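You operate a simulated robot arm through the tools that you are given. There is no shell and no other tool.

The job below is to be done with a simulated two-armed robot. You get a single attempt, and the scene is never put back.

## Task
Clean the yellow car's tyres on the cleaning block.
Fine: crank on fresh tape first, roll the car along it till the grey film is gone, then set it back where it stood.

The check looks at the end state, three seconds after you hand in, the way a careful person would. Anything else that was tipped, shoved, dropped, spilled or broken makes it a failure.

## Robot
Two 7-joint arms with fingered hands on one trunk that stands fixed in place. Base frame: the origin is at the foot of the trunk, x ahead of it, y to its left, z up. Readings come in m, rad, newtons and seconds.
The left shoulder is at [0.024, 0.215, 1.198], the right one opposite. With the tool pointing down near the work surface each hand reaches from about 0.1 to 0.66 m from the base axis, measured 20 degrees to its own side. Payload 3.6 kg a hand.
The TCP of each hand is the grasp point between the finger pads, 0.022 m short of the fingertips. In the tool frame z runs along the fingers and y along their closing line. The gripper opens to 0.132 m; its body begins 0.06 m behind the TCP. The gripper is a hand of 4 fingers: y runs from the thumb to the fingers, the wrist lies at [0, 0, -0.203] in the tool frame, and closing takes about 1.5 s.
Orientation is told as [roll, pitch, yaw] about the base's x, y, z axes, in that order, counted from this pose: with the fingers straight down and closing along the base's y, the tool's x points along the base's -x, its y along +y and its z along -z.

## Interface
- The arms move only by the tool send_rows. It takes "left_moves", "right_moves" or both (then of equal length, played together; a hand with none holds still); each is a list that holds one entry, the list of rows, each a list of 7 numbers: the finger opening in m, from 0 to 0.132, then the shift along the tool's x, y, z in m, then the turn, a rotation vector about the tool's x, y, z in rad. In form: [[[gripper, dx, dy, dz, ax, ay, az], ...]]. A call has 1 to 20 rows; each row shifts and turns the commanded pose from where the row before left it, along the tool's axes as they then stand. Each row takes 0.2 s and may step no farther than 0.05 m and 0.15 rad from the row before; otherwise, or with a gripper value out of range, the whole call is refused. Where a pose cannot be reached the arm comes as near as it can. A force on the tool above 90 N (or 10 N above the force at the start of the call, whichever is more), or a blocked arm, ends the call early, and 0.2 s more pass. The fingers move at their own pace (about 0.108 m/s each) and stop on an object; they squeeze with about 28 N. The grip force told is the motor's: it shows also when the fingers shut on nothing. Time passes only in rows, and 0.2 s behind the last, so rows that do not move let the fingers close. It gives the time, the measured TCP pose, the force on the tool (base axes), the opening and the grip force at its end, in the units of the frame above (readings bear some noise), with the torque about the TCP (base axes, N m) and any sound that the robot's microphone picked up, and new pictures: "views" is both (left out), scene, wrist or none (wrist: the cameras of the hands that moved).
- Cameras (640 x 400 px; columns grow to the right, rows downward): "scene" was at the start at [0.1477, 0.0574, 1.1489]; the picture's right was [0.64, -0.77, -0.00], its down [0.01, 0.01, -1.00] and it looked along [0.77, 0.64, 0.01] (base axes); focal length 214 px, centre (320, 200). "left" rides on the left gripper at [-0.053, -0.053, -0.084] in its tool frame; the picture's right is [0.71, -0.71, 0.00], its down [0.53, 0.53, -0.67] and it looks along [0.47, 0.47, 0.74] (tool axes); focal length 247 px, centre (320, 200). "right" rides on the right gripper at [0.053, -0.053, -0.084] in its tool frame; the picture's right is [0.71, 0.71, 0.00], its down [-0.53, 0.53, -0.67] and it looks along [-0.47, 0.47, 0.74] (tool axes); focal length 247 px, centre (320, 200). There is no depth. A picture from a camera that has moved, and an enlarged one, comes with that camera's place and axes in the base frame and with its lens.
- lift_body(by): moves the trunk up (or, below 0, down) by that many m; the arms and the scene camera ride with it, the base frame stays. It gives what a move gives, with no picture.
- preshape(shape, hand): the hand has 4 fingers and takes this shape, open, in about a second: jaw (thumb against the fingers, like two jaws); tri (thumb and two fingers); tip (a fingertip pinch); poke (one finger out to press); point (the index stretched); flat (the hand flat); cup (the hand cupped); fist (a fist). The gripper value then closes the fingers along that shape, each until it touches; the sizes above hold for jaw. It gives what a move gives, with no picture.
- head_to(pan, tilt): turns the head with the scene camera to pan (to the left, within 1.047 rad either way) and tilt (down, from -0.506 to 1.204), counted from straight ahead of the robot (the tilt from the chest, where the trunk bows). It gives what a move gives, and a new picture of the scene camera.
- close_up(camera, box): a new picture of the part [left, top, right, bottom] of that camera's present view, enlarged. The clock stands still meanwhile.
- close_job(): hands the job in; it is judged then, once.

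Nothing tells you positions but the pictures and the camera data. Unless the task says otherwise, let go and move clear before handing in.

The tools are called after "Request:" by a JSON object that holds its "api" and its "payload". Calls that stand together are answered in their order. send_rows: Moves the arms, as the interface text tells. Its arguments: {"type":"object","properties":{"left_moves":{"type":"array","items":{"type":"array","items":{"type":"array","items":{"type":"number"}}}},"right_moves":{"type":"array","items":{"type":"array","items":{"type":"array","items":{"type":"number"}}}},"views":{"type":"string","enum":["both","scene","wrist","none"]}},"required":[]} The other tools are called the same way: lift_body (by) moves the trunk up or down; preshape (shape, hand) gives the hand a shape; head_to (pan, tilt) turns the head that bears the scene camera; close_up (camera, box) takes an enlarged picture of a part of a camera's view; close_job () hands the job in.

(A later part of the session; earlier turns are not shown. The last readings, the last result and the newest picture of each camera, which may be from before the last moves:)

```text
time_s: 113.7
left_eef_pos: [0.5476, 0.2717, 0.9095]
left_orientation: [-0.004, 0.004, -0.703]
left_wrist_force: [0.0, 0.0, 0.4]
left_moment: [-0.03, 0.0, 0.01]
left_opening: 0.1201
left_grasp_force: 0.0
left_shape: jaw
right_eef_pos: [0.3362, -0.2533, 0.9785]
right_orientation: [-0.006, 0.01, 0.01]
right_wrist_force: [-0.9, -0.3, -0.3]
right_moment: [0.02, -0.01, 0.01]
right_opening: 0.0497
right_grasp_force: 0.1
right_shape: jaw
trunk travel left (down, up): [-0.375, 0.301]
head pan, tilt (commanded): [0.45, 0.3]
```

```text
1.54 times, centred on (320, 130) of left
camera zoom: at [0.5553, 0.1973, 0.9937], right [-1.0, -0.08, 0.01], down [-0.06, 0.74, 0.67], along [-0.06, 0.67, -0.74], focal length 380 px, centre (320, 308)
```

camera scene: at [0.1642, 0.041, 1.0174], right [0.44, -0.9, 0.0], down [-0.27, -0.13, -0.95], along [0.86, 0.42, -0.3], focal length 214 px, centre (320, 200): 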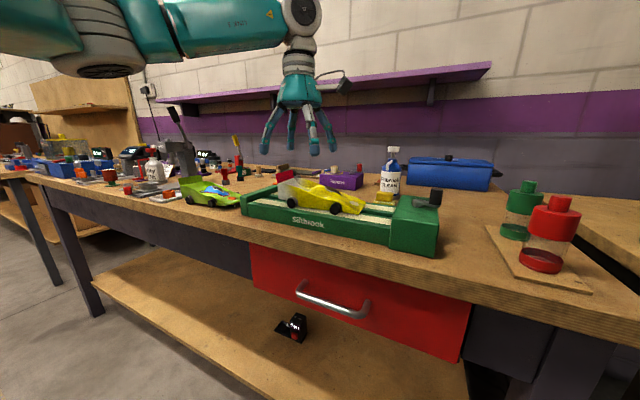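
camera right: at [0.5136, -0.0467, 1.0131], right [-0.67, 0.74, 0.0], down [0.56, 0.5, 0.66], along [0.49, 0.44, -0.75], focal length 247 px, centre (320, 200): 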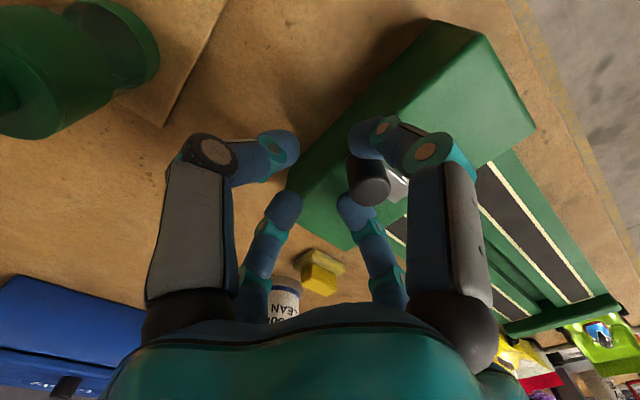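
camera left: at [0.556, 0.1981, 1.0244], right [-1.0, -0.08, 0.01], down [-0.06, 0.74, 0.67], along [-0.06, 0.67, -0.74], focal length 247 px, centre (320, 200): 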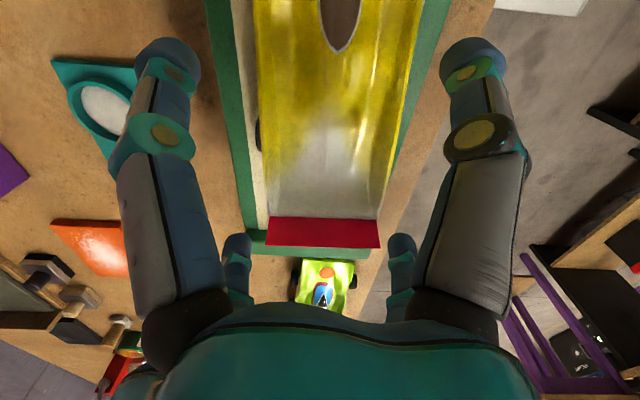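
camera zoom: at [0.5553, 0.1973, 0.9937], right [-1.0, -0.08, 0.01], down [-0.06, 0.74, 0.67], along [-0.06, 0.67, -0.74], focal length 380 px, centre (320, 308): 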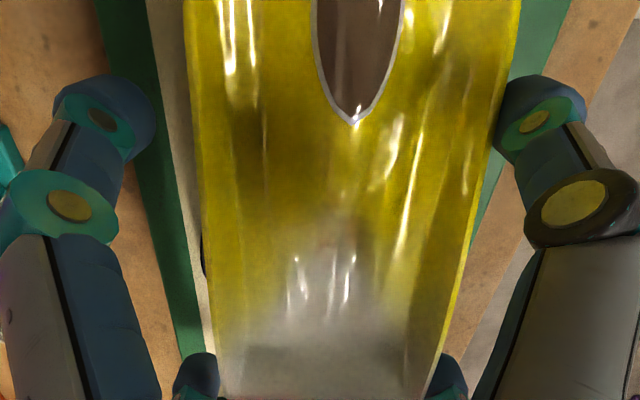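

The fingers straddle the rear half without touching the wheels. I'll close onto the body.

Request:
{"api": "send_rows", "payload": {"left_moves": [[[0.1, 0, 0, 0, 0, 0, 0], [0.085, 0, 0, 0, 0, 0, 0], [0.07, 0, 0, 0, 0, 0, 0], [0.06, 0, 0, 0, 0, 0, 0], [0.06, 0, 0, 0, 0, 0, 0]]], "views": "none"}}

Request:
{"api": "close_up", "payload": {"camera": "scene", "box": [240, 130, 400, 230]}}

Request:
{"api": "close_up", "payload": {"camera": "left", "box": [120, 0, 520, 260]}}

```text
time_s: 114.9
left_eef_pos: [0.5484, 0.272, 0.9114]
left_orientation: [-0.003, 0.002, -0.701]
left_wrist_force: [0.5, 1.2, 9.6]
left_moment: [-1.45, -0.44, 0.15]
left_opening: 0.0716
left_grasp_force: 27.9
left_shape: jaw
right_eef_pos: [0.335, -0.2539, 0.9788]
right_orientation: [-0.007, 0.01, 0.011]
right_wrist_force: [0.4, -0.5, -0.2]
right_moment: [0.02, -0.03, 0.0]
right_opening: 0.0499
right_grasp_force: 0.0
right_shape: jaw
trunk travel left (down, up): [-0.375, 0.301]
head pan, tilt (commanded): [0.45, 0.3]
```

```text
4.00 times, centred on (320, 180) of scene
camera zoom: at [0.1631, 0.041, 1.0177], right [0.44, -0.9, 0.0], down [-0.27, -0.13, -0.96], along [0.86, 0.42, -0.3], focal length 858 px, centre (320, 280)
```

zoom: 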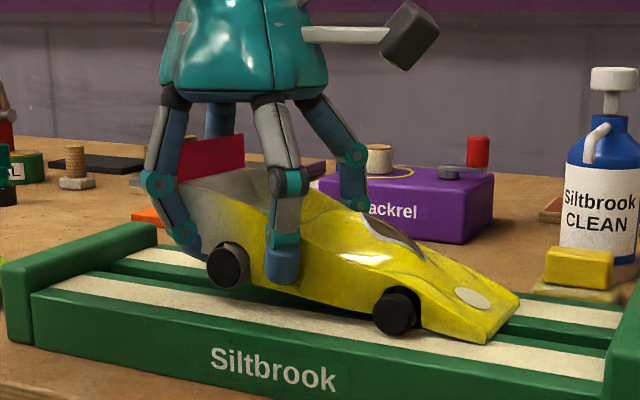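

```text
1.54 times, centred on (320, 130) of left
camera zoom: at [0.555, 0.1971, 0.9956], right [-1.0, -0.08, 0.0], down [-0.06, 0.74, 0.67], along [-0.06, 0.67, -0.74], focal length 380 px, centre (320, 308)
```

zoom: 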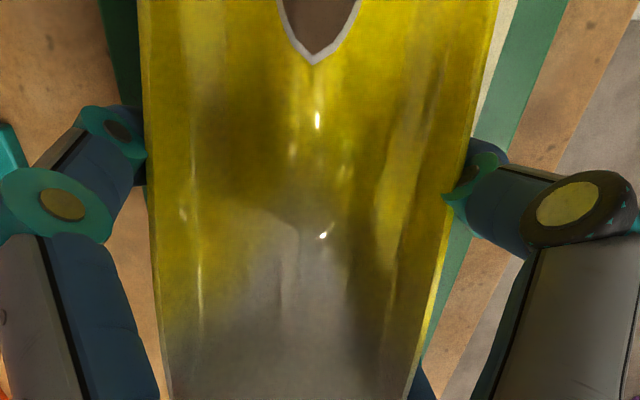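

The rear fingers wedged under the tail and lifted it, so this grip is no good at that height. I'll open slowly to let the rear settle back down.

Request:
{"api": "send_rows", "payload": {"left_moves": [[[0.074, 0, 0, 0, 0, 0, 0], [0.078, 0, 0, 0, 0, 0, 0], [0.082, 0, 0, 0, 0, 0, 0], [0.086, 0, 0, 0, 0, 0, 0], [0.09, 0, 0, 0, 0, 0, 0], [0.095, 0, 0, 0, 0, 0, 0], [0.1, 0, 0, 0, 0, 0, 0], [0.11, 0, 0, 0, 0, 0, 0], [0.12, 0, 0, 0, 0, 0, 0], [0.13, 0, 0, 0, 0, 0, 0]]], "views": "none"}}

Request:
{"api": "close_up", "payload": {"camera": "scene", "box": [240, 130, 400, 230]}}

Request:
{"api": "close_up", "payload": {"camera": "left", "box": [120, 0, 520, 260]}}

```text
time_s: 117.1
left_eef_pos: [0.5474, 0.2714, 0.91]
left_orientation: [-0.004, 0.005, -0.701]
left_wrist_force: [-0.5, 0.2, -0.6]
left_moment: [0.0, 0.03, 0.01]
left_opening: 0.1301
left_grasp_force: 0.0
left_shape: jaw
right_eef_pos: [0.3361, -0.2544, 0.98]
right_orientation: [-0.007, 0.01, 0.009]
right_wrist_force: [0.5, -0.3, 0.5]
right_moment: [0.0, 0.0, 0.01]
right_opening: 0.0497
right_grasp_force: 0.1
right_shape: jaw
trunk travel left (down, up): [-0.375, 0.301]
head pan, tilt (commanded): [0.45, 0.3]
```

```text
4.00 times, centred on (320, 180) of scene
camera zoom: at [0.1638, 0.041, 1.0175], right [0.44, -0.9, 0.0], down [-0.27, -0.13, -0.95], along [0.86, 0.42, -0.3], focal length 858 px, centre (320, 280)
```

zoom: 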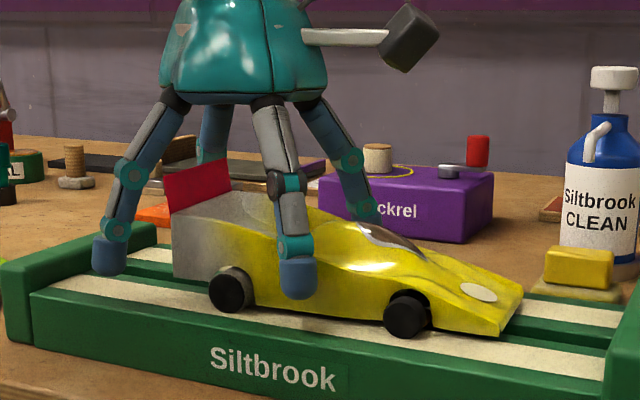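

```text
1.54 times, centred on (320, 130) of left
camera zoom: at [0.5554, 0.1973, 0.994], right [-1.0, -0.08, 0.01], down [-0.06, 0.74, 0.67], along [-0.06, 0.67, -0.74], focal length 380 px, centre (320, 308)
```

zoom: 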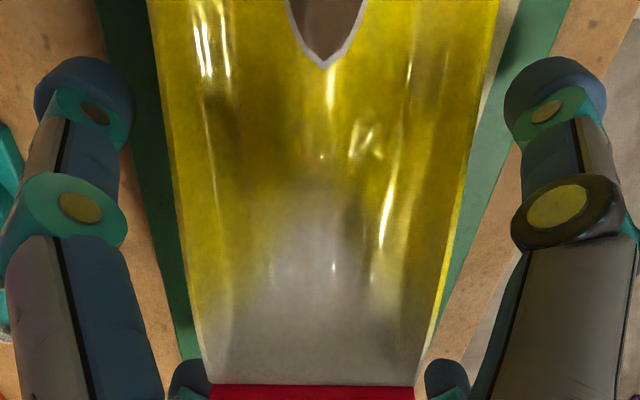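

Request:
{"api": "send_rows", "payload": {"left_moves": [[[0.13, 0, 0, -0.03, 0, 0, 0], [0.13, 0, 0, -0.04, 0, 0, 0], [0.13, 0, 0, -0.04, 0, 0, 0], [0.06, 0, 0, 0, 0, 0, 0], [0.02, 0, 0, 0, 0, 0, 0]]], "views": "wrist"}}

Request:
{"api": "close_up", "payload": {"camera": "left", "box": [160, 0, 480, 200]}}

Request:
{"api": "close_up", "payload": {"camera": "scene", "box": [240, 150, 400, 250]}}

```text
time_s: 118.3
left_eef_pos: [0.5488, 0.273, 1.0171]
left_orientation: [-0.003, 0.005, -0.705]
left_wrist_force: [-0.5, -0.5, -0.1]
left_moment: [-0.03, -0.03, 0.0]
left_opening: 0.0206
left_grasp_force: 0.1
left_shape: jaw
right_eef_pos: [0.3361, -0.2534, 0.979]
right_orientation: [-0.008, 0.01, 0.01]
right_wrist_force: [-0.6, -0.2, -0.5]
right_moment: [0.02, 0.0, -0.02]
right_opening: 0.0498
right_grasp_force: 0.1
right_shape: jaw
trunk travel left (down, up): [-0.375, 0.301]
head pan, tilt (commanded): [0.45, 0.3]
camera left: at [0.5569, 0.1988, 1.1015], right [-1.0, -0.08, 0.01], down [-0.06, 0.74, 0.67], along [-0.06, 0.67, -0.74], focal length 247 px, centre (320, 200)
```

left: 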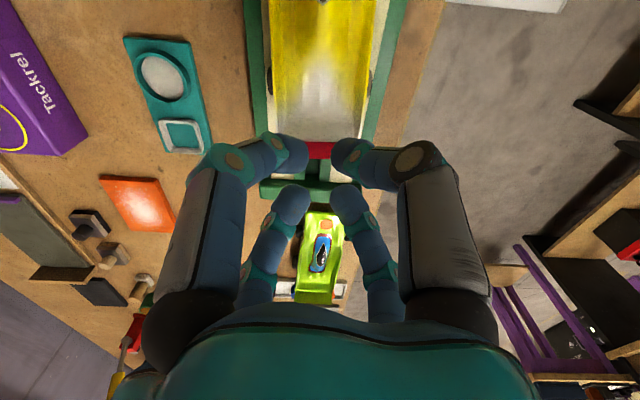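

```text
2.00 times, centred on (320, 100) of left
camera zoom: at [0.5569, 0.1988, 1.1015], right [-1.0, -0.08, 0.01], down [-0.06, 0.74, 0.67], along [-0.06, 0.67, -0.74], focal length 494 px, centre (320, 400)
```

zoom: 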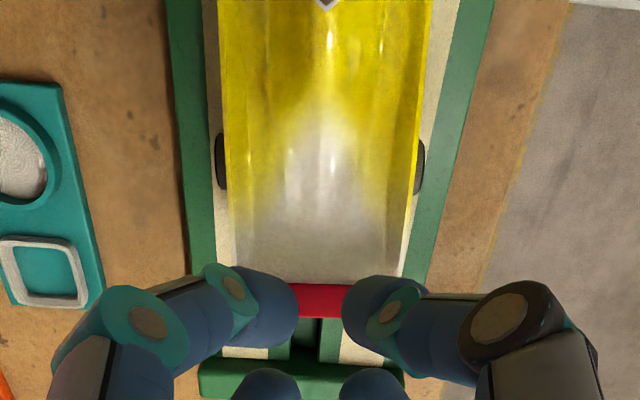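

```text
4.00 times, centred on (320, 200) of scene
camera zoom: at [0.1637, 0.041, 1.0175], right [0.44, -0.9, 0.0], down [-0.27, -0.13, -0.96], along [0.86, 0.42, -0.3], focal length 858 px, centre (320, 200)
```

zoom: 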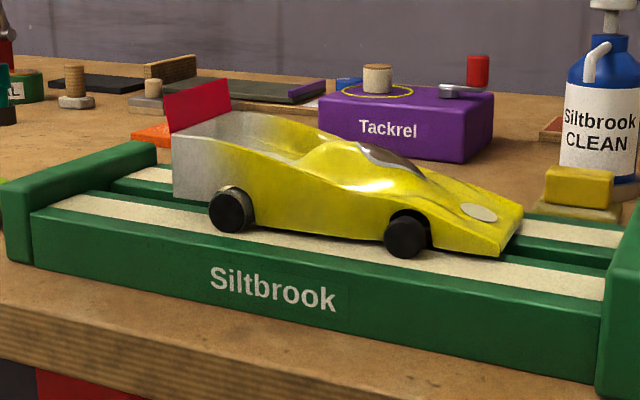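

The car sits well centred on the two strips. I'll close the fingers into a cluster and press down in the scoop right over the rear axle, then roll it that way.

Request:
{"api": "send_rows", "payload": {"left_moves": [[[0.0, -0.0048, -0.0044, 0.026, 0, 0, 0], [0.0, -0.0048, -0.0044, 0.026, 0, 0, 0], [0.0, 0, 0, 0.008, 0, 0, 0]]], "views": "wrist"}}

Request:
{"api": "close_up", "payload": {"camera": "left", "box": [160, 0, 480, 220]}}

Request:
{"api": "close_up", "payload": {"camera": "scene", "box": [250, 140, 390, 230]}}

```text
time_s: 119.1
left_eef_pos: [0.5486, 0.2599, 0.9585]
left_orientation: [-0.002, 0.005, -0.704]
left_wrist_force: [-0.4, 0.1, 0.6]
left_moment: [0.02, -0.01, 0.03]
left_opening: 0.0
left_grasp_force: 27.7
left_shape: jaw
right_eef_pos: [0.3366, -0.2547, 0.9797]
right_orientation: [-0.007, 0.011, 0.012]
right_wrist_force: [0.7, -0.3, -0.1]
right_moment: [0.03, -0.01, -0.04]
right_opening: 0.0497
right_grasp_force: 0.0
right_shape: jaw
trunk travel left (down, up): [-0.375, 0.301]
head pan, tilt (commanded): [0.45, 0.3]
camera left: at [0.5571, 0.1859, 1.0432], right [-1.0, -0.08, 0.01], down [-0.06, 0.74, 0.67], along [-0.06, 0.67, -0.74], focal length 247 px, centre (320, 200)
```

left: 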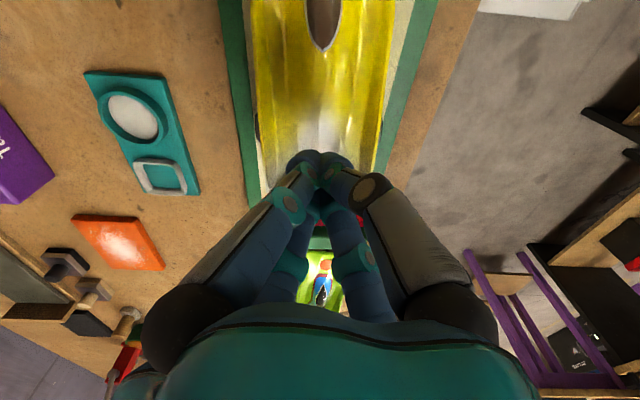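

```text
1.82 times, centred on (320, 110) of left
camera zoom: at [0.5571, 0.1859, 1.0432], right [-1.0, -0.08, 0.01], down [-0.06, 0.74, 0.67], along [-0.06, 0.67, -0.74], focal length 449 px, centre (320, 364)
```

zoom: 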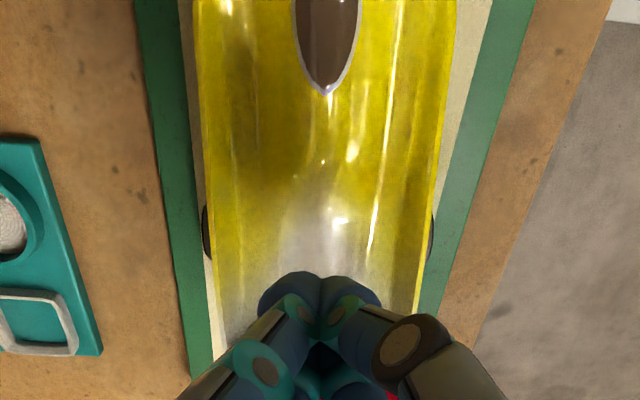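

```text
4.44 times, centred on (320, 185) of scene
camera zoom: at [0.1638, 0.0411, 1.0175], right [0.44, -0.9, 0.0], down [-0.27, -0.13, -0.95], along [0.86, 0.42, -0.3], focal length 953 px, centre (320, 267)
```

zoom: 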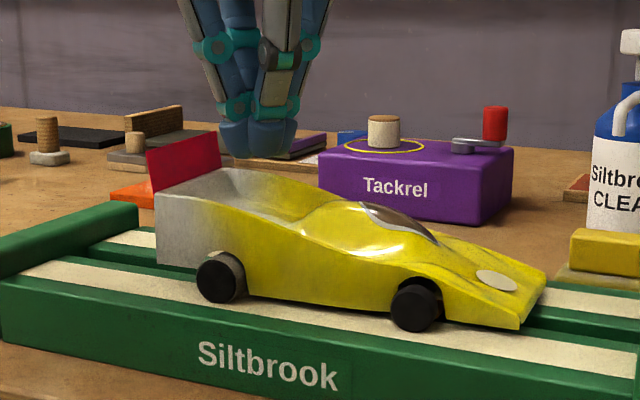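

Request:
{"api": "send_rows", "payload": {"left_moves": [[[0.0, 0, 0, 0.008, 0, 0, 0], [0.0, 0, 0, 0.004, 0, 0, 0], [0.0, 0, 0, 0, 0, 0, 0]]], "views": "none"}}

Request:
{"api": "send_rows", "payload": {"left_moves": [[[0.0, 0, 0, 0.003, 0, 0, 0], [0.0, 0, 0, 0, 0, 0, 0]]], "views": "none"}}

Request:
{"api": "send_rows", "payload": {"left_moves": [[[0.0, 0, 0, 0.003, 0, 0, 0], [0.0, 0, 0, 0, 0, 0, 0]]], "views": "none"}}

Request:
{"api": "close_up", "payload": {"camera": "scene", "box": [250, 140, 390, 230]}}

```text
time_s: 119.9
left_eef_pos: [0.5496, 0.2598, 0.9467]
left_orientation: [-0.004, 0.003, -0.703]
left_wrist_force: [-0.6, 0.8, 0.2]
left_moment: [0.01, -0.01, -0.03]
left_opening: 0.0
left_grasp_force: 28.5
left_shape: jaw
right_eef_pos: [0.3359, -0.2543, 0.9785]
right_orientation: [-0.005, 0.01, 0.011]
right_wrist_force: [0.4, 0.6, 0.3]
right_moment: [0.0, 0.01, 0.01]
right_opening: 0.0499
right_grasp_force: 0.0
right_shape: jaw
trunk travel left (down, up): [-0.375, 0.301]
head pan, tilt (commanded): [0.45, 0.3]
```

```text
time_s: 120.5
left_eef_pos: [0.5489, 0.2596, 0.945]
left_orientation: [-0.004, 0.006, -0.704]
left_wrist_force: [-0.2, -0.4, 0.3]
left_moment: [-0.04, 0.0, 0.02]
left_opening: 0.0002
left_grasp_force: 27.7
left_shape: jaw
right_eef_pos: [0.3366, -0.2542, 0.9779]
right_orientation: [-0.007, 0.009, 0.009]
right_wrist_force: [-0.9, -0.5, 0.7]
right_moment: [0.0, 0.02, -0.01]
right_opening: 0.0496
right_grasp_force: 0.0
right_shape: jaw
trunk travel left (down, up): [-0.375, 0.301]
head pan, tilt (commanded): [0.45, 0.3]
```

```text
time_s: 121.1
left_eef_pos: [0.5489, 0.2613, 0.941]
left_orientation: [-0.003, 0.006, -0.704]
left_wrist_force: [1.0, -0.3, -0.2]
left_moment: [-0.02, 0.0, -0.01]
left_opening: 0.0
left_grasp_force: 28.2
left_shape: jaw
right_eef_pos: [0.3366, -0.2545, 0.9791]
right_orientation: [-0.005, 0.011, 0.011]
right_wrist_force: [0.2, -0.7, 0.4]
right_moment: [0.01, 0.0, 0.02]
right_opening: 0.0497
right_grasp_force: 0.1
right_shape: jaw
trunk travel left (down, up): [-0.375, 0.301]
head pan, tilt (commanded): [0.45, 0.3]
```

```text
4.44 times, centred on (320, 185) of scene
camera zoom: at [0.1638, 0.041, 1.0175], right [0.44, -0.9, 0.0], down [-0.27, -0.13, -0.95], along [0.86, 0.42, -0.3], focal length 953 px, centre (320, 267)
```

zoom: 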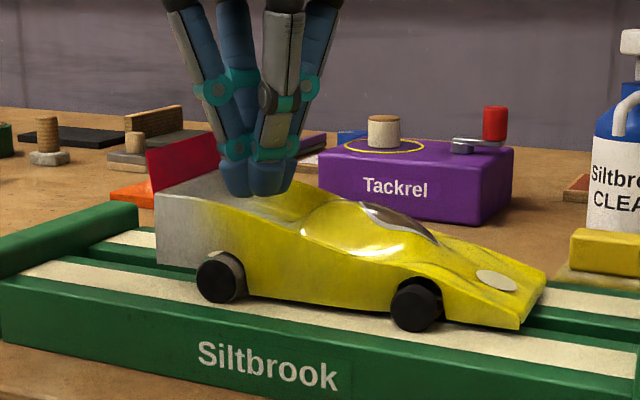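

Request:
{"api": "send_rows", "payload": {"left_moves": [[[0.0, 0, 0, 0.003, 0, 0, 0], [0.0, 0, 0, 0, 0, 0, 0]]], "views": "none"}}

Request:
{"api": "send_rows", "payload": {"left_moves": [[[0.0, 0, 0, 0.003, 0, 0, 0], [0.0, 0, 0, 0, 0, 0, 0]]], "views": "none"}}

Request:
{"api": "send_rows", "payload": {"left_moves": [[[0.0, 0, 0, 0.003, 0, 0, 0], [0.0, 0, 0, 0, 0, 0, 0]]], "views": "none"}}

Request:
{"api": "close_up", "payload": {"camera": "scene", "box": [250, 140, 390, 230]}}

```text
time_s: 121.7
left_eef_pos: [0.5495, 0.2603, 0.9384]
left_orientation: [-0.003, 0.005, -0.703]
left_wrist_force: [-0.1, -0.2, -0.3]
left_moment: [0.02, 0.01, 0.0]
left_opening: 0.0001
left_grasp_force: 27.9
left_shape: jaw
right_eef_pos: [0.3356, -0.2554, 0.979]
right_orientation: [-0.007, 0.011, 0.008]
right_wrist_force: [0.2, -0.2, -0.7]
right_moment: [-0.01, 0.01, -0.01]
right_opening: 0.0498
right_grasp_force: 0.1
right_shape: jaw
trunk travel left (down, up): [-0.375, 0.301]
head pan, tilt (commanded): [0.45, 0.3]
```

```text
time_s: 122.3
left_eef_pos: [0.551, 0.2609, 0.9346]
left_orientation: [-0.002, 0.005, -0.705]
left_wrist_force: [0.2, 0.2, 0.6]
left_moment: [-0.02, 0.0, 0.01]
left_opening: 0.0
left_grasp_force: 28.3
left_shape: jaw
right_eef_pos: [0.3364, -0.2538, 0.9793]
right_orientation: [-0.007, 0.01, 0.009]
right_wrist_force: [-0.3, 0.5, -0.3]
right_moment: [0.01, -0.01, 0.01]
right_opening: 0.0498
right_grasp_force: 0.2
right_shape: jaw
trunk travel left (down, up): [-0.375, 0.301]
head pan, tilt (commanded): [0.45, 0.3]
```

```text
time_s: 122.9
left_eef_pos: [0.5487, 0.2605, 0.9334]
left_orientation: [-0.003, 0.005, -0.702]
left_wrist_force: [0.5, 0.4, 0.3]
left_moment: [0.0, 0.0, -0.02]
left_opening: 0.0
left_grasp_force: 28.1
left_shape: jaw
right_eef_pos: [0.3354, -0.2531, 0.98]
right_orientation: [-0.006, 0.01, 0.011]
right_wrist_force: [0.3, -0.3, 0.1]
right_moment: [0.0, -0.02, -0.01]
right_opening: 0.0493
right_grasp_force: 0.0
right_shape: jaw
trunk travel left (down, up): [-0.375, 0.301]
head pan, tilt (commanded): [0.45, 0.3]
```

```text
4.44 times, centred on (320, 185) of scene
camera zoom: at [0.1638, 0.041, 1.0175], right [0.44, -0.9, 0.0], down [-0.27, -0.13, -0.95], along [0.86, 0.42, -0.3], focal length 953 px, centre (320, 267)
```

zoom: 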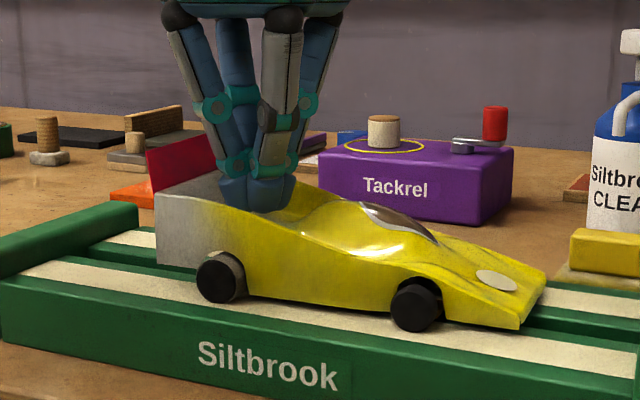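

Request:
{"api": "send_rows", "payload": {"left_moves": [[[0.0, 0, 0, 0.003, 0, 0, 0], [0.0, 0, 0, 0, 0, 0, 0]]], "views": "none"}}

Request:
{"api": "send_rows", "payload": {"left_moves": [[[0.0, 0, 0, 0.003, 0, 0, 0], [0.0, 0, 0, 0, 0, 0, 0]]], "views": "none"}}

Request:
{"api": "send_rows", "payload": {"left_moves": [[[0.0, 0, 0, 0.003, 0, 0, 0], [0.0, 0, 0, 0, 0, 0, 0]]], "views": "none"}}

Request:
{"api": "close_up", "payload": {"camera": "scene", "box": [250, 140, 390, 230]}}

```text
time_s: 123.5
left_eef_pos: [0.5475, 0.2606, 0.9305]
left_orientation: [-0.003, 0.006, -0.703]
left_wrist_force: [-0.3, -0.4, -0.1]
left_moment: [-0.03, 0.01, 0.03]
left_opening: 0.0003
left_grasp_force: 27.8
left_shape: jaw
right_eef_pos: [0.337, -0.2538, 0.9792]
right_orientation: [-0.008, 0.011, 0.011]
right_wrist_force: [0.6, -0.3, 0.0]
right_moment: [-0.01, 0.0, 0.01]
right_opening: 0.0495
right_grasp_force: 0.0
right_shape: jaw
trunk travel left (down, up): [-0.375, 0.301]
head pan, tilt (commanded): [0.45, 0.3]
```

```text
time_s: 124.1
left_eef_pos: [0.5494, 0.2603, 0.9277]
left_orientation: [-0.002, 0.002, -0.705]
left_wrist_force: [0.5, -0.1, 3.8]
left_moment: [0.05, -0.01, 0.0]
left_opening: 0.0
left_grasp_force: 28.0
left_shape: jaw
right_eef_pos: [0.3349, -0.2538, 0.9795]
right_orientation: [-0.006, 0.009, 0.01]
right_wrist_force: [0.4, -0.5, 0.0]
right_moment: [-0.02, 0.01, 0.0]
right_opening: 0.0498
right_grasp_force: 0.1
right_shape: jaw
trunk travel left (down, up): [-0.375, 0.301]
head pan, tilt (commanded): [0.45, 0.3]
```

```text
time_s: 124.7
left_eef_pos: [0.5485, 0.2588, 0.9263]
left_orientation: [-0.005, 0.002, -0.703]
left_wrist_force: [0.4, -0.2, 15.6]
left_moment: [0.13, -0.01, 0.0]
left_opening: 0.0003
left_grasp_force: 28.2
left_shape: jaw
right_eef_pos: [0.3358, -0.2547, 0.9802]
right_orientation: [-0.006, 0.01, 0.012]
right_wrist_force: [-0.7, 0.3, -0.5]
right_moment: [0.0, -0.01, 0.0]
right_opening: 0.0499
right_grasp_force: 0.1
right_shape: jaw
trunk travel left (down, up): [-0.375, 0.301]
head pan, tilt (commanded): [0.45, 0.3]
```

```text
4.44 times, centred on (320, 185) of scene
camera zoom: at [0.1627, 0.0405, 1.0179], right [0.44, -0.9, 0.0], down [-0.27, -0.13, -0.96], along [0.86, 0.42, -0.3], focal length 953 px, centre (320, 267)
```

zoom: 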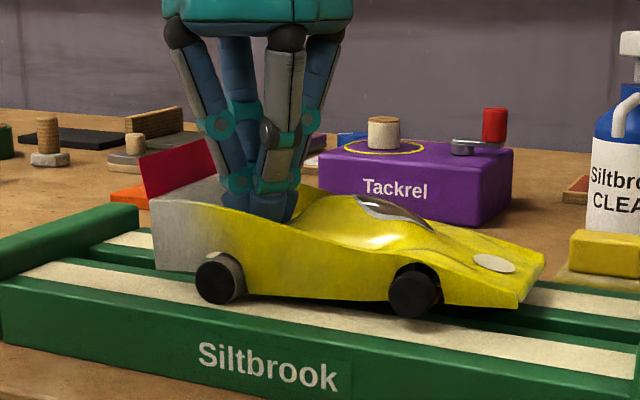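

Request:
{"api": "send_rows", "payload": {"left_moves": [[[0.0, 0, 0, -0.012, 0, 0, 0], [0.0, -0.0078, -0.0092, 0, 0, 0, 0], [0.0, 0, 0, 0.008, 0, 0, 0], [0.0, 0, 0, 0, 0, 0, 0]]], "views": "none"}}

Request:
{"api": "send_rows", "payload": {"left_moves": [[[0.0, 0, 0, 0.003, 0, 0, 0], [0.0, 0, 0, 0, 0, 0, 0]]], "views": "none"}}

Request:
{"api": "close_up", "payload": {"camera": "scene", "box": [250, 140, 390, 230]}}

```text
time_s: 125.7
left_eef_pos: [0.5498, 0.2487, 0.9273]
left_orientation: [-0.004, 0.005, -0.702]
left_wrist_force: [-0.1, -0.2, 0.1]
left_moment: [-0.01, 0.01, 0.02]
left_opening: 0.0
left_grasp_force: 27.7
left_shape: jaw
right_eef_pos: [0.3363, -0.2543, 0.9795]
right_orientation: [-0.007, 0.009, 0.011]
right_wrist_force: [-0.5, 0.5, 0.1]
right_moment: [0.01, -0.02, -0.01]
right_opening: 0.0499
right_grasp_force: 0.2
right_shape: jaw
trunk travel left (down, up): [-0.375, 0.301]
head pan, tilt (commanded): [0.45, 0.3]
```

```text
time_s: 126.3
left_eef_pos: [0.5483, 0.2478, 0.9245]
left_orientation: [-0.004, 0.006, -0.704]
left_wrist_force: [0.1, -1.1, 0.1]
left_moment: [0.01, -0.04, 0.0]
left_opening: 0.0001
left_grasp_force: 28.0
left_shape: jaw
right_eef_pos: [0.336, -0.2551, 0.9777]
right_orientation: [-0.007, 0.011, 0.012]
right_wrist_force: [-0.4, -0.4, 0.0]
right_moment: [-0.01, -0.02, 0.02]
right_opening: 0.0497
right_grasp_force: 0.0
right_shape: jaw
trunk travel left (down, up): [-0.375, 0.301]
head pan, tilt (commanded): [0.45, 0.3]
```

```text
4.44 times, centred on (320, 185) of scene
camera zoom: at [0.1638, 0.041, 1.0175], right [0.44, -0.9, 0.0], down [-0.27, -0.13, -0.95], along [0.86, 0.42, -0.3], focal length 953 px, centre (320, 267)
```

zoom: 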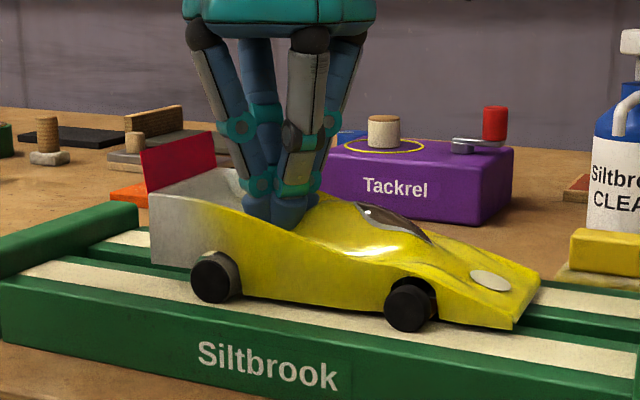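

Request:
{"api": "send_rows", "payload": {"left_moves": [[[0.0, 0, 0, 0.003, 0, 0, 0], [0.0, 0, 0, 0, 0, 0, 0]]], "views": "none"}}

Request:
{"api": "send_rows", "payload": {"left_moves": [[[0.0, 0, 0, 0.003, 0, 0, 0], [0.0, 0, 0, 0, 0, 0, 0]]], "views": "none"}}

Request:
{"api": "send_rows", "payload": {"left_moves": [[[0.0, 0, 0, 0.002, 0, 0, 0], [0.0, 0, 0, 0, 0, 0, 0]]], "views": "none"}}

Request:
{"api": "close_up", "payload": {"camera": "scene", "box": [250, 140, 390, 230]}}

```text
time_s: 126.9
left_eef_pos: [0.5483, 0.2486, 0.9223]
left_orientation: [-0.001, 0.004, -0.702]
left_wrist_force: [0.8, 1.0, 3.8]
left_moment: [0.04, -0.04, 0.0]
left_opening: 0.0
left_grasp_force: 28.2
left_shape: jaw
right_eef_pos: [0.3365, -0.2534, 0.9792]
right_orientation: [-0.006, 0.011, 0.009]
right_wrist_force: [0.6, 0.8, 0.8]
right_moment: [0.0, -0.04, -0.01]
right_opening: 0.0498
right_grasp_force: 0.0
right_shape: jaw
trunk travel left (down, up): [-0.375, 0.301]
head pan, tilt (commanded): [0.45, 0.3]
```

```text
time_s: 127.5
left_eef_pos: [0.5493, 0.2486, 0.9223]
left_orientation: [-0.001, -0.002, -0.702]
left_wrist_force: [2.8, 4.3, 22.0]
left_moment: [0.14, -0.12, 0.0]
left_opening: 0.0002
left_grasp_force: 28.8
left_shape: jaw
right_eef_pos: [0.335, -0.2548, 0.98]
right_orientation: [-0.007, 0.009, 0.011]
right_wrist_force: [-0.2, 0.2, -0.9]
right_moment: [-0.01, 0.05, 0.0]
right_opening: 0.0496
right_grasp_force: 0.1
right_shape: jaw
trunk travel left (down, up): [-0.375, 0.301]
head pan, tilt (commanded): [0.45, 0.3]
```

```text
time_s: 128.1
left_eef_pos: [0.5484, 0.2477, 0.9216]
left_orientation: [0.004, -0.004, -0.701]
left_wrist_force: [6.0, 9.5, 34.8]
left_moment: [0.35, -0.16, 0.0]
left_opening: 0.0002
left_grasp_force: 28.1
left_shape: jaw
right_eef_pos: [0.3341, -0.2542, 0.9802]
right_orientation: [-0.008, 0.008, 0.01]
right_wrist_force: [0.8, 0.0, 0.3]
right_moment: [-0.01, -0.02, -0.02]
right_opening: 0.0498
right_grasp_force: 0.1
right_shape: jaw
trunk travel left (down, up): [-0.375, 0.301]
head pan, tilt (commanded): [0.45, 0.3]
```

```text
4.44 times, centred on (320, 185) of scene
camera zoom: at [0.1618, 0.0409, 1.0181], right [0.44, -0.9, 0.0], down [-0.27, -0.13, -0.96], along [0.86, 0.42, -0.29], focal length 953 px, centre (320, 267)
```

zoom: 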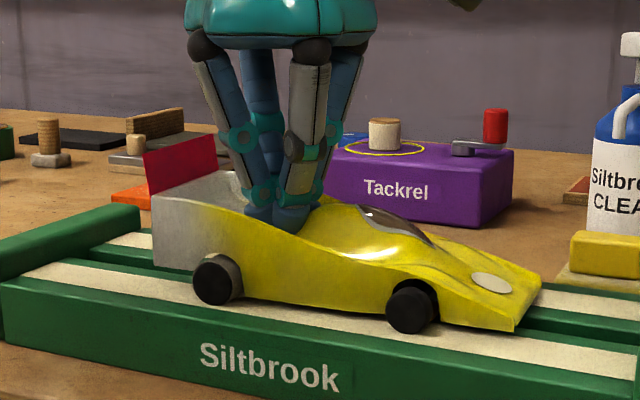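

Request:
{"api": "close_up", "payload": {"camera": "scene", "box": [285, 190, 315, 210]}}

Request:
{"api": "send_rows", "payload": {"left_moves": [[[0.0, -0.0032, -0.0038, 0, 0, 0, 0], [0.0, -0.0032, -0.0038, 0, 0, 0, 0], [0.0, 0, 0, 0, 0, 0, 0]]], "views": "none"}}

Request:
{"api": "close_up", "payload": {"camera": "scene", "box": [285, 190, 315, 210]}}

Request:
{"api": "close_up", "payload": {"camera": "scene", "box": [250, 140, 390, 230]}}

```text
16.00 times, centred on (300, 200) of scene
camera zoom: at [0.1618, 0.0409, 1.0181], right [0.44, -0.9, 0.0], down [-0.27, -0.13, -0.96], along [0.86, 0.42, -0.29], focal length 3432 px, centre (640, 200)
```

zoom: 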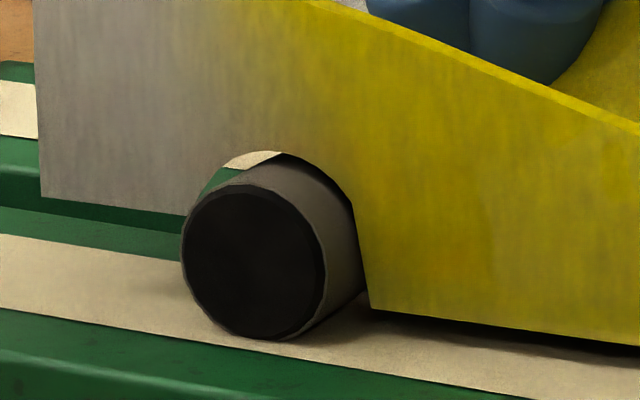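

```text
time_s: 128.9
left_eef_pos: [0.5473, 0.2382, 0.9221]
left_orientation: [0.0, -0.004, -0.704]
left_wrist_force: [-0.6, 9.9, 36.4]
left_moment: [0.19, 0.0, 0.02]
left_opening: 0.0
left_grasp_force: 27.3
left_shape: jaw
right_eef_pos: [0.3332, -0.2547, 0.9804]
right_orientation: [-0.006, 0.007, 0.011]
right_wrist_force: [-0.9, -0.8, 0.1]
right_moment: [0.0, 0.0, -0.01]
right_opening: 0.0496
right_grasp_force: 0.0
right_shape: jaw
trunk travel left (down, up): [-0.375, 0.301]
head pan, tilt (commanded): [0.45, 0.3]
```

```text
16.00 times, centred on (300, 200) of scene
camera zoom: at [0.1609, 0.0411, 1.0181], right [0.44, -0.9, 0.0], down [-0.26, -0.13, -0.96], along [0.86, 0.42, -0.29], focal length 3432 px, centre (640, 200)
```

zoom: 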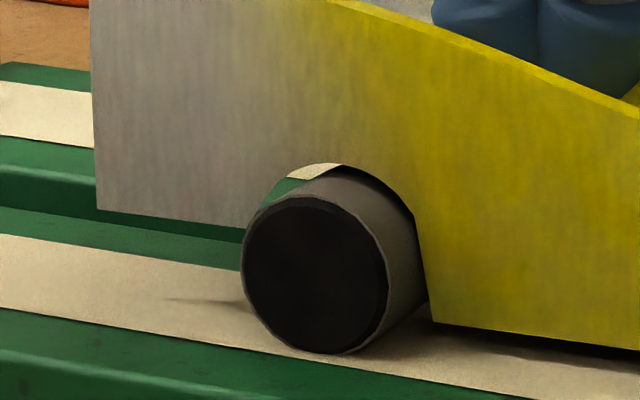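

```text
4.44 times, centred on (320, 185) of scene
camera zoom: at [0.1609, 0.0411, 1.0181], right [0.44, -0.9, 0.0], down [-0.26, -0.13, -0.96], along [0.86, 0.42, -0.29], focal length 953 px, centre (320, 267)
```

zoom: 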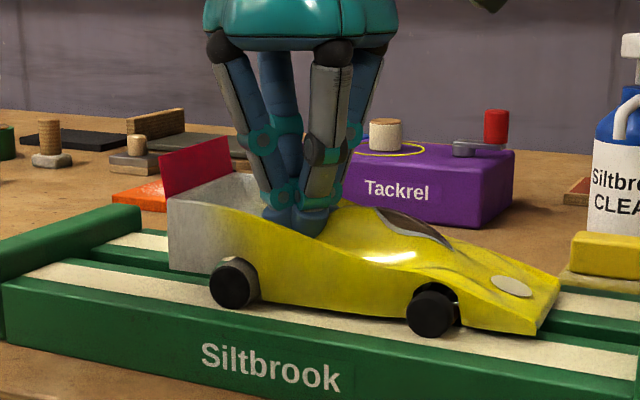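

Pressing with about 35 N works: a grey streak now shows on the tape behind the tyre. I'll keep this pressure and roll back and forth.

Request:
{"api": "send_rows", "payload": {"left_moves": [[[0.0, 0.0065, 0.0076, 0, 0, 0, 0], [0.0, 0.0065, 0.0076, 0, 0, 0, 0], [0.0, 0.0065, 0.0076, 0, 0, 0, 0], [0.0, 0.0065, 0.0076, 0, 0, 0, 0], [0.0, 0.0065, 0.0076, 0, 0, 0, 0], [0.0, 0, 0, 0, 0, 0, 0]]], "views": "none"}}

Request:
{"api": "close_up", "payload": {"camera": "scene", "box": [250, 140, 390, 230]}}

Request:
{"api": "close_up", "payload": {"camera": "scene", "box": [260, 185, 320, 215]}}

```text
time_s: 130.3
left_eef_pos: [0.547, 0.2855, 0.9213]
left_orientation: [0.004, -0.003, -0.704]
left_wrist_force: [-1.1, -4.9, 29.8]
left_moment: [-0.06, 0.14, 0.01]
left_opening: 0.0
left_grasp_force: 28.4
left_shape: jaw
right_eef_pos: [0.3354, -0.2554, 0.9797]
right_orientation: [-0.006, 0.006, 0.009]
right_wrist_force: [-0.4, 0.0, -0.4]
right_moment: [-0.01, 0.02, -0.03]
right_opening: 0.0499
right_grasp_force: 0.0
right_shape: jaw
trunk travel left (down, up): [-0.375, 0.301]
head pan, tilt (commanded): [0.45, 0.3]
```

```text
4.44 times, centred on (320, 185) of scene
camera zoom: at [0.1614, 0.0395, 1.0181], right [0.43, -0.9, 0.0], down [-0.26, -0.13, -0.96], along [0.86, 0.42, -0.29], focal length 953 px, centre (320, 267)
```

zoom: 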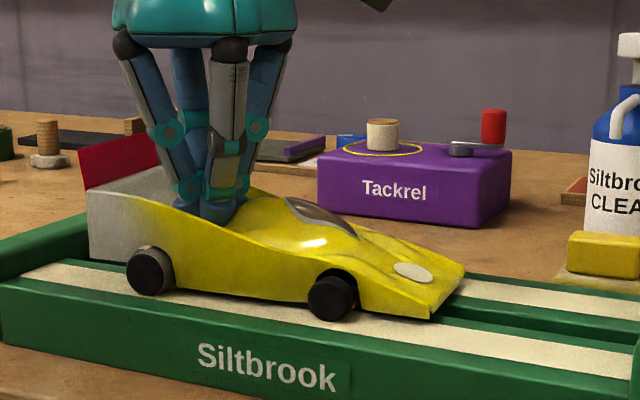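

```text
10.67 times, centred on (290, 200) of scene
camera zoom: at [0.1614, 0.0395, 1.0181], right [0.43, -0.9, 0.0], down [-0.26, -0.13, -0.96], along [0.86, 0.42, -0.29], focal length 2288 px, centre (640, 200)
```

zoom: 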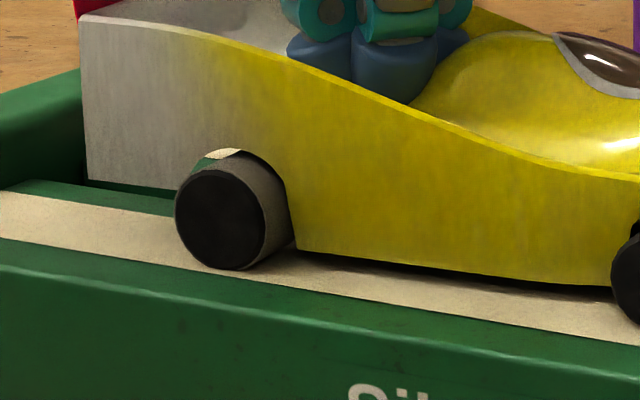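

Request:
{"api": "send_rows", "payload": {"left_moves": [[[0.0, 0.0065, 0.0076, 0, 0, 0, 0], [0.0, 0.0065, 0.0076, 0, 0, 0, 0], [0.0, -0.0097, -0.0114, 0, 0, 0, 0], [0.0, -0.0097, -0.0114, 0, 0, 0, 0], [0.0, -0.0097, -0.0114, 0, 0, 0, 0], [0.0, -0.0097, -0.0114, 0, 0, 0, 0], [0.0, -0.0097, -0.0114, 0, 0, 0, 0], [0.0, -0.0097, -0.0114, 0, 0, 0, 0], [0.0, 0.0097, 0.0114, 0, 0, 0, 0], [0.0, 0.0097, 0.0114, 0, 0, 0, 0], [0.0, 0.0097, 0.0114, 0, 0, 0, 0], [0.0, 0.0097, 0.0114, 0, 0, 0, 0], [0.0, 0.0097, 0.0114, 0, 0, 0, 0], [0.0, 0.0097, 0.0114, 0, 0, 0, 0]]], "views": "none"}}

Request:
{"api": "close_up", "payload": {"camera": "scene", "box": [250, 140, 410, 240]}}

Request:
{"api": "close_up", "payload": {"camera": "scene", "box": [250, 180, 310, 215]}}

```text
time_s: 133.3
left_eef_pos: [0.5486, 0.3041, 0.9214]
left_orientation: [0.001, -0.005, -0.706]
left_wrist_force: [-0.3, -8.5, 28.8]
left_moment: [-0.22, 0.0, -0.01]
left_opening: 0.0
left_grasp_force: 28.0
left_shape: jaw
right_eef_pos: [0.3348, -0.2558, 0.9795]
right_orientation: [-0.006, 0.006, 0.01]
right_wrist_force: [-0.2, 0.4, 0.2]
right_moment: [-0.01, 0.01, 0.01]
right_opening: 0.0497
right_grasp_force: 0.0
right_shape: jaw
trunk travel left (down, up): [-0.375, 0.301]
head pan, tilt (commanded): [0.45, 0.3]
```

```text
4.00 times, centred on (330, 190) of scene
camera zoom: at [0.1615, 0.0392, 1.0181], right [0.43, -0.9, 0.0], down [-0.26, -0.13, -0.96], along [0.86, 0.42, -0.29], focal length 858 px, centre (280, 240)
```

zoom: 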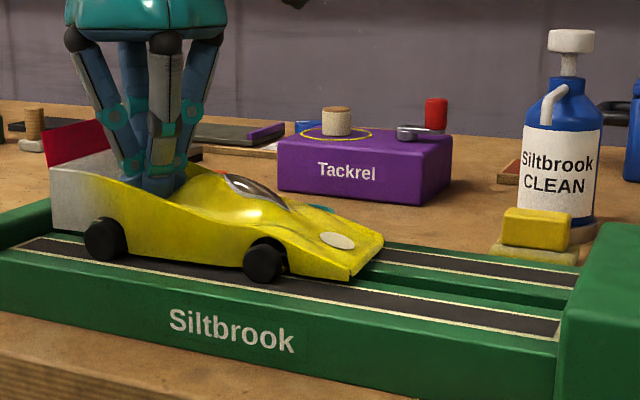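

```text
10.67 times, centred on (280, 198) of scene
camera zoom: at [0.1615, 0.0392, 1.0181], right [0.43, -0.9, 0.0], down [-0.26, -0.13, -0.96], along [0.86, 0.42, -0.29], focal length 2288 px, centre (747, 227)
```

zoom: 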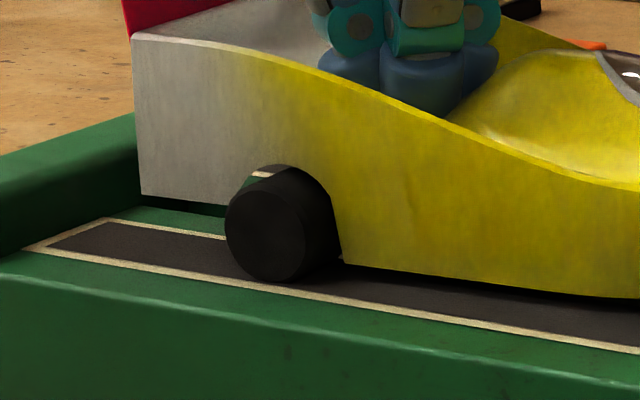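

The film is gone. The near rear tyre is now black and both tape lanes have turned dark. I'll lift the hand off and check the far tyre as well.

Request:
{"api": "send_rows", "payload": {"left_moves": [[[0.0, 0, 0, -0.01, 0, 0, 0], [0.0, 0, 0, -0.03, 0, 0, 0], [0.0, 0, 0, -0.04, 0, 0, 0], [0.0, 0, 0, -0.04, 0, 0, 0], [0.05, 0, 0, -0.03, 0, 0, 0]]], "views": "both"}}

Request:
{"api": "close_up", "payload": {"camera": "left", "box": [200, 0, 420, 160]}}

Request:
{"api": "close_up", "payload": {"camera": "scene", "box": [240, 150, 420, 250]}}

```text
time_s: 134.5
left_eef_pos: [0.5495, 0.3096, 1.067]
left_orientation: [-0.003, 0.005, -0.702]
left_wrist_force: [-0.6, 0.2, -0.2]
left_moment: [0.02, 0.0, 0.04]
left_opening: 0.0455
left_grasp_force: 0.0
left_shape: jaw
right_eef_pos: [0.3355, -0.253, 0.9789]
right_orientation: [-0.008, 0.011, 0.01]
right_wrist_force: [0.6, -0.4, -0.3]
right_moment: [-0.04, -0.01, 0.0]
right_opening: 0.0497
right_grasp_force: 0.0
right_shape: jaw
trunk travel left (down, up): [-0.375, 0.301]
head pan, tilt (commanded): [0.45, 0.3]
camera scene: at [0.1636, 0.0409, 1.0175], right [0.44, -0.9, 0.0], down [-0.27, -0.13, -0.96], along [0.86, 0.42, -0.3], focal length 214 px, centre (320, 200)
camera left: at [0.5573, 0.2357, 1.1514], right [-1.0, -0.08, 0.01], down [-0.06, 0.74, 0.67], along [-0.06, 0.67, -0.74], focal length 247 px, centre (320, 200)
```

scene: 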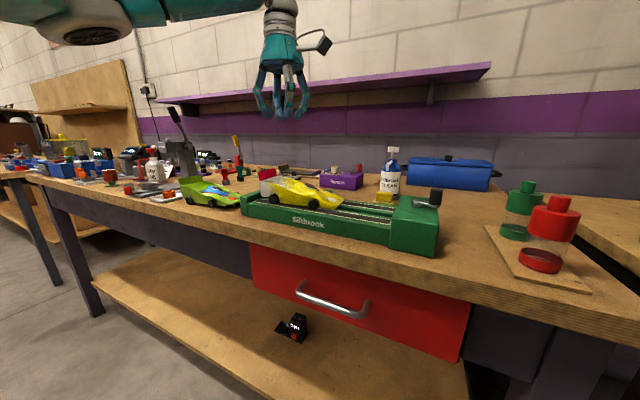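
left: 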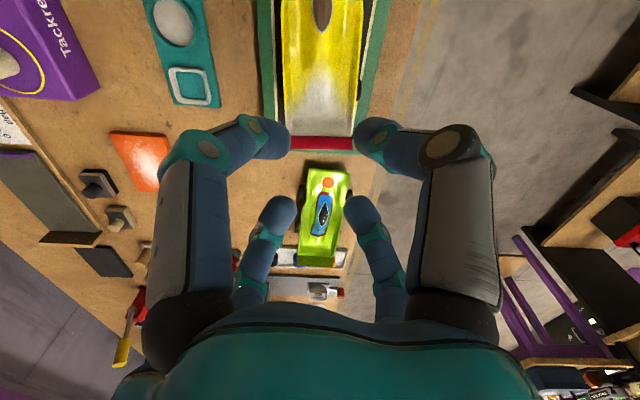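

```text
2.50 times, centred on (310, 80) of left
camera zoom: at [0.5573, 0.2357, 1.1514], right [-1.0, -0.08, 0.01], down [-0.06, 0.74, 0.67], along [-0.06, 0.67, -0.74], focal length 617 px, centre (345, 500)
```

zoom: 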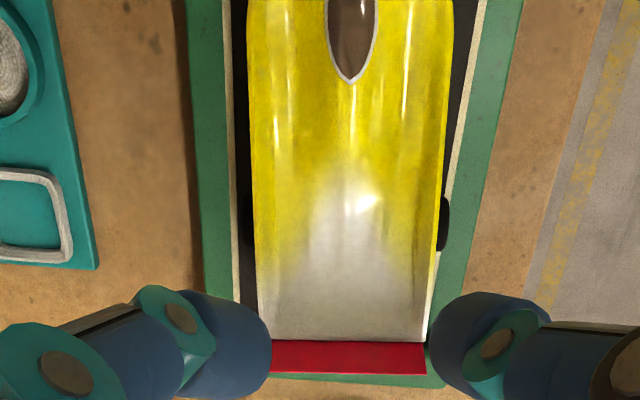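

```text
3.56 times, centred on (330, 200) of scene
camera zoom: at [0.1636, 0.0409, 1.0175], right [0.44, -0.9, 0.0], down [-0.27, -0.13, -0.96], along [0.86, 0.42, -0.3], focal length 763 px, centre (284, 200)
```

zoom: 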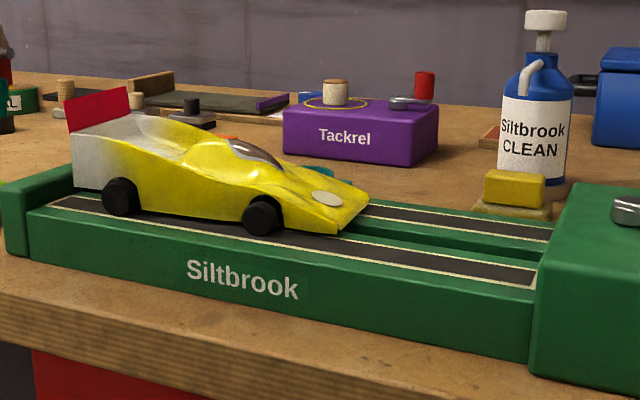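

Both rear tyres look black from above. Next I'll return the hand to the leaned wing-pinch pose to pick the car up again.

Request:
{"api": "send_rows", "payload": {"left_moves": [[[0.045, 0, 0, 0, -0.0985, -0.099, 0.0007], [0.045, 0, 0, 0, -0.0985, -0.099, 0.0007], [0.045, 0, 0, 0, -0.0985, -0.099, 0.0007], [0.045, 0, 0, 0, -0.0985, -0.099, 0.0007], [0.045, 0, 0, 0, -0.0985, -0.099, 0.0007], [0.045, 0, 0, 0, -0.0985, -0.099, 0.0007], [0.04, 0.0274, -0.0051, 0.0154, 0, 0, 0], [0.04, 0.0274, -0.0051, 0.0154, 0, 0, 0], [0.04, 0.0275, -0.005, 0.0153, 0, 0, 0]]], "views": "both"}}

Request:
{"api": "close_up", "payload": {"camera": "left", "box": [200, 0, 500, 260]}}

Request:
{"api": "close_up", "payload": {"camera": "scene", "box": [220, 130, 380, 230]}}

```text
time_s: 136.5
left_eef_pos: [0.5323, 0.3548, 0.9861]
left_orientation: [0.662, -0.551, -0.902]
left_wrist_force: [0.6, -0.7, 0.4]
left_moment: [0.02, -0.02, 0.0]
left_opening: 0.0405
left_grasp_force: 0.0
left_shape: jaw
right_eef_pos: [0.3356, -0.254, 0.9787]
right_orientation: [-0.008, 0.011, 0.011]
right_wrist_force: [0.9, -0.4, -0.2]
right_moment: [0.0, -0.02, 0.0]
right_opening: 0.0498
right_grasp_force: 0.1
right_shape: jaw
trunk travel left (down, up): [-0.375, 0.301]
head pan, tilt (commanded): [0.45, 0.3]
camera scene: at [0.1635, 0.0413, 1.0175], right [0.44, -0.9, 0.0], down [-0.27, -0.13, -0.96], along [0.86, 0.42, -0.3], focal length 214 px, centre (320, 200)
camera left: at [0.477, 0.2757, 1.0424], right [-0.67, -0.05, -0.74], down [-0.55, 0.7, 0.45], along [0.5, 0.71, -0.5], focal length 247 px, centre (320, 200)
```

scene: 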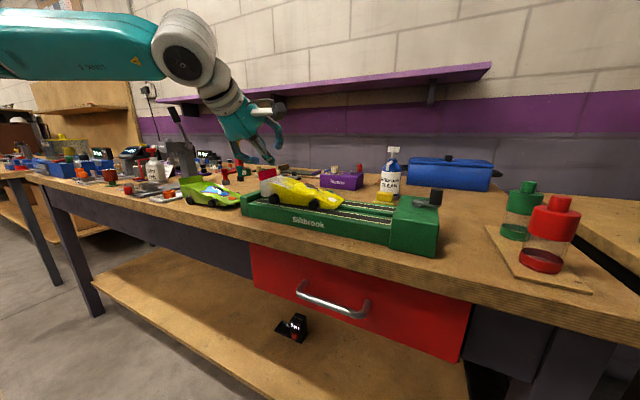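
left: 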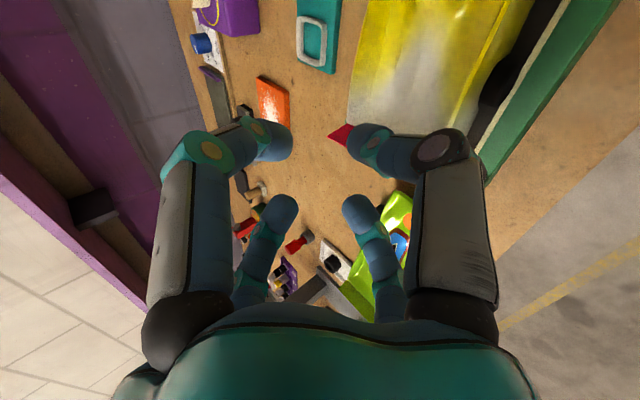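

```text
1.54 times, centred on (350, 130) of left
camera zoom: at [0.477, 0.2757, 1.0424], right [-0.67, -0.05, -0.74], down [-0.55, 0.7, 0.45], along [0.5, 0.71, -0.5], focal length 380 px, centre (274, 308)
```

zoom: 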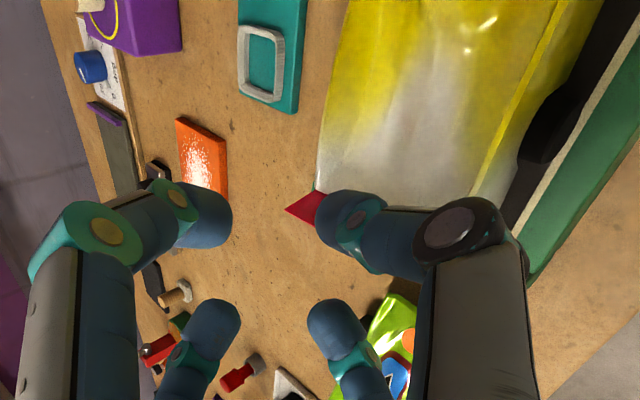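

```text
4.00 times, centred on (300, 180) of scene
camera zoom: at [0.1635, 0.0413, 1.0175], right [0.44, -0.9, 0.0], down [-0.27, -0.13, -0.96], along [0.86, 0.42, -0.3], focal length 858 px, centre (400, 280)
```

zoom: 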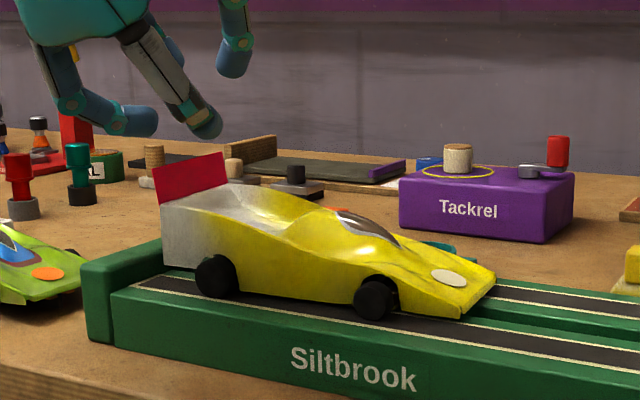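

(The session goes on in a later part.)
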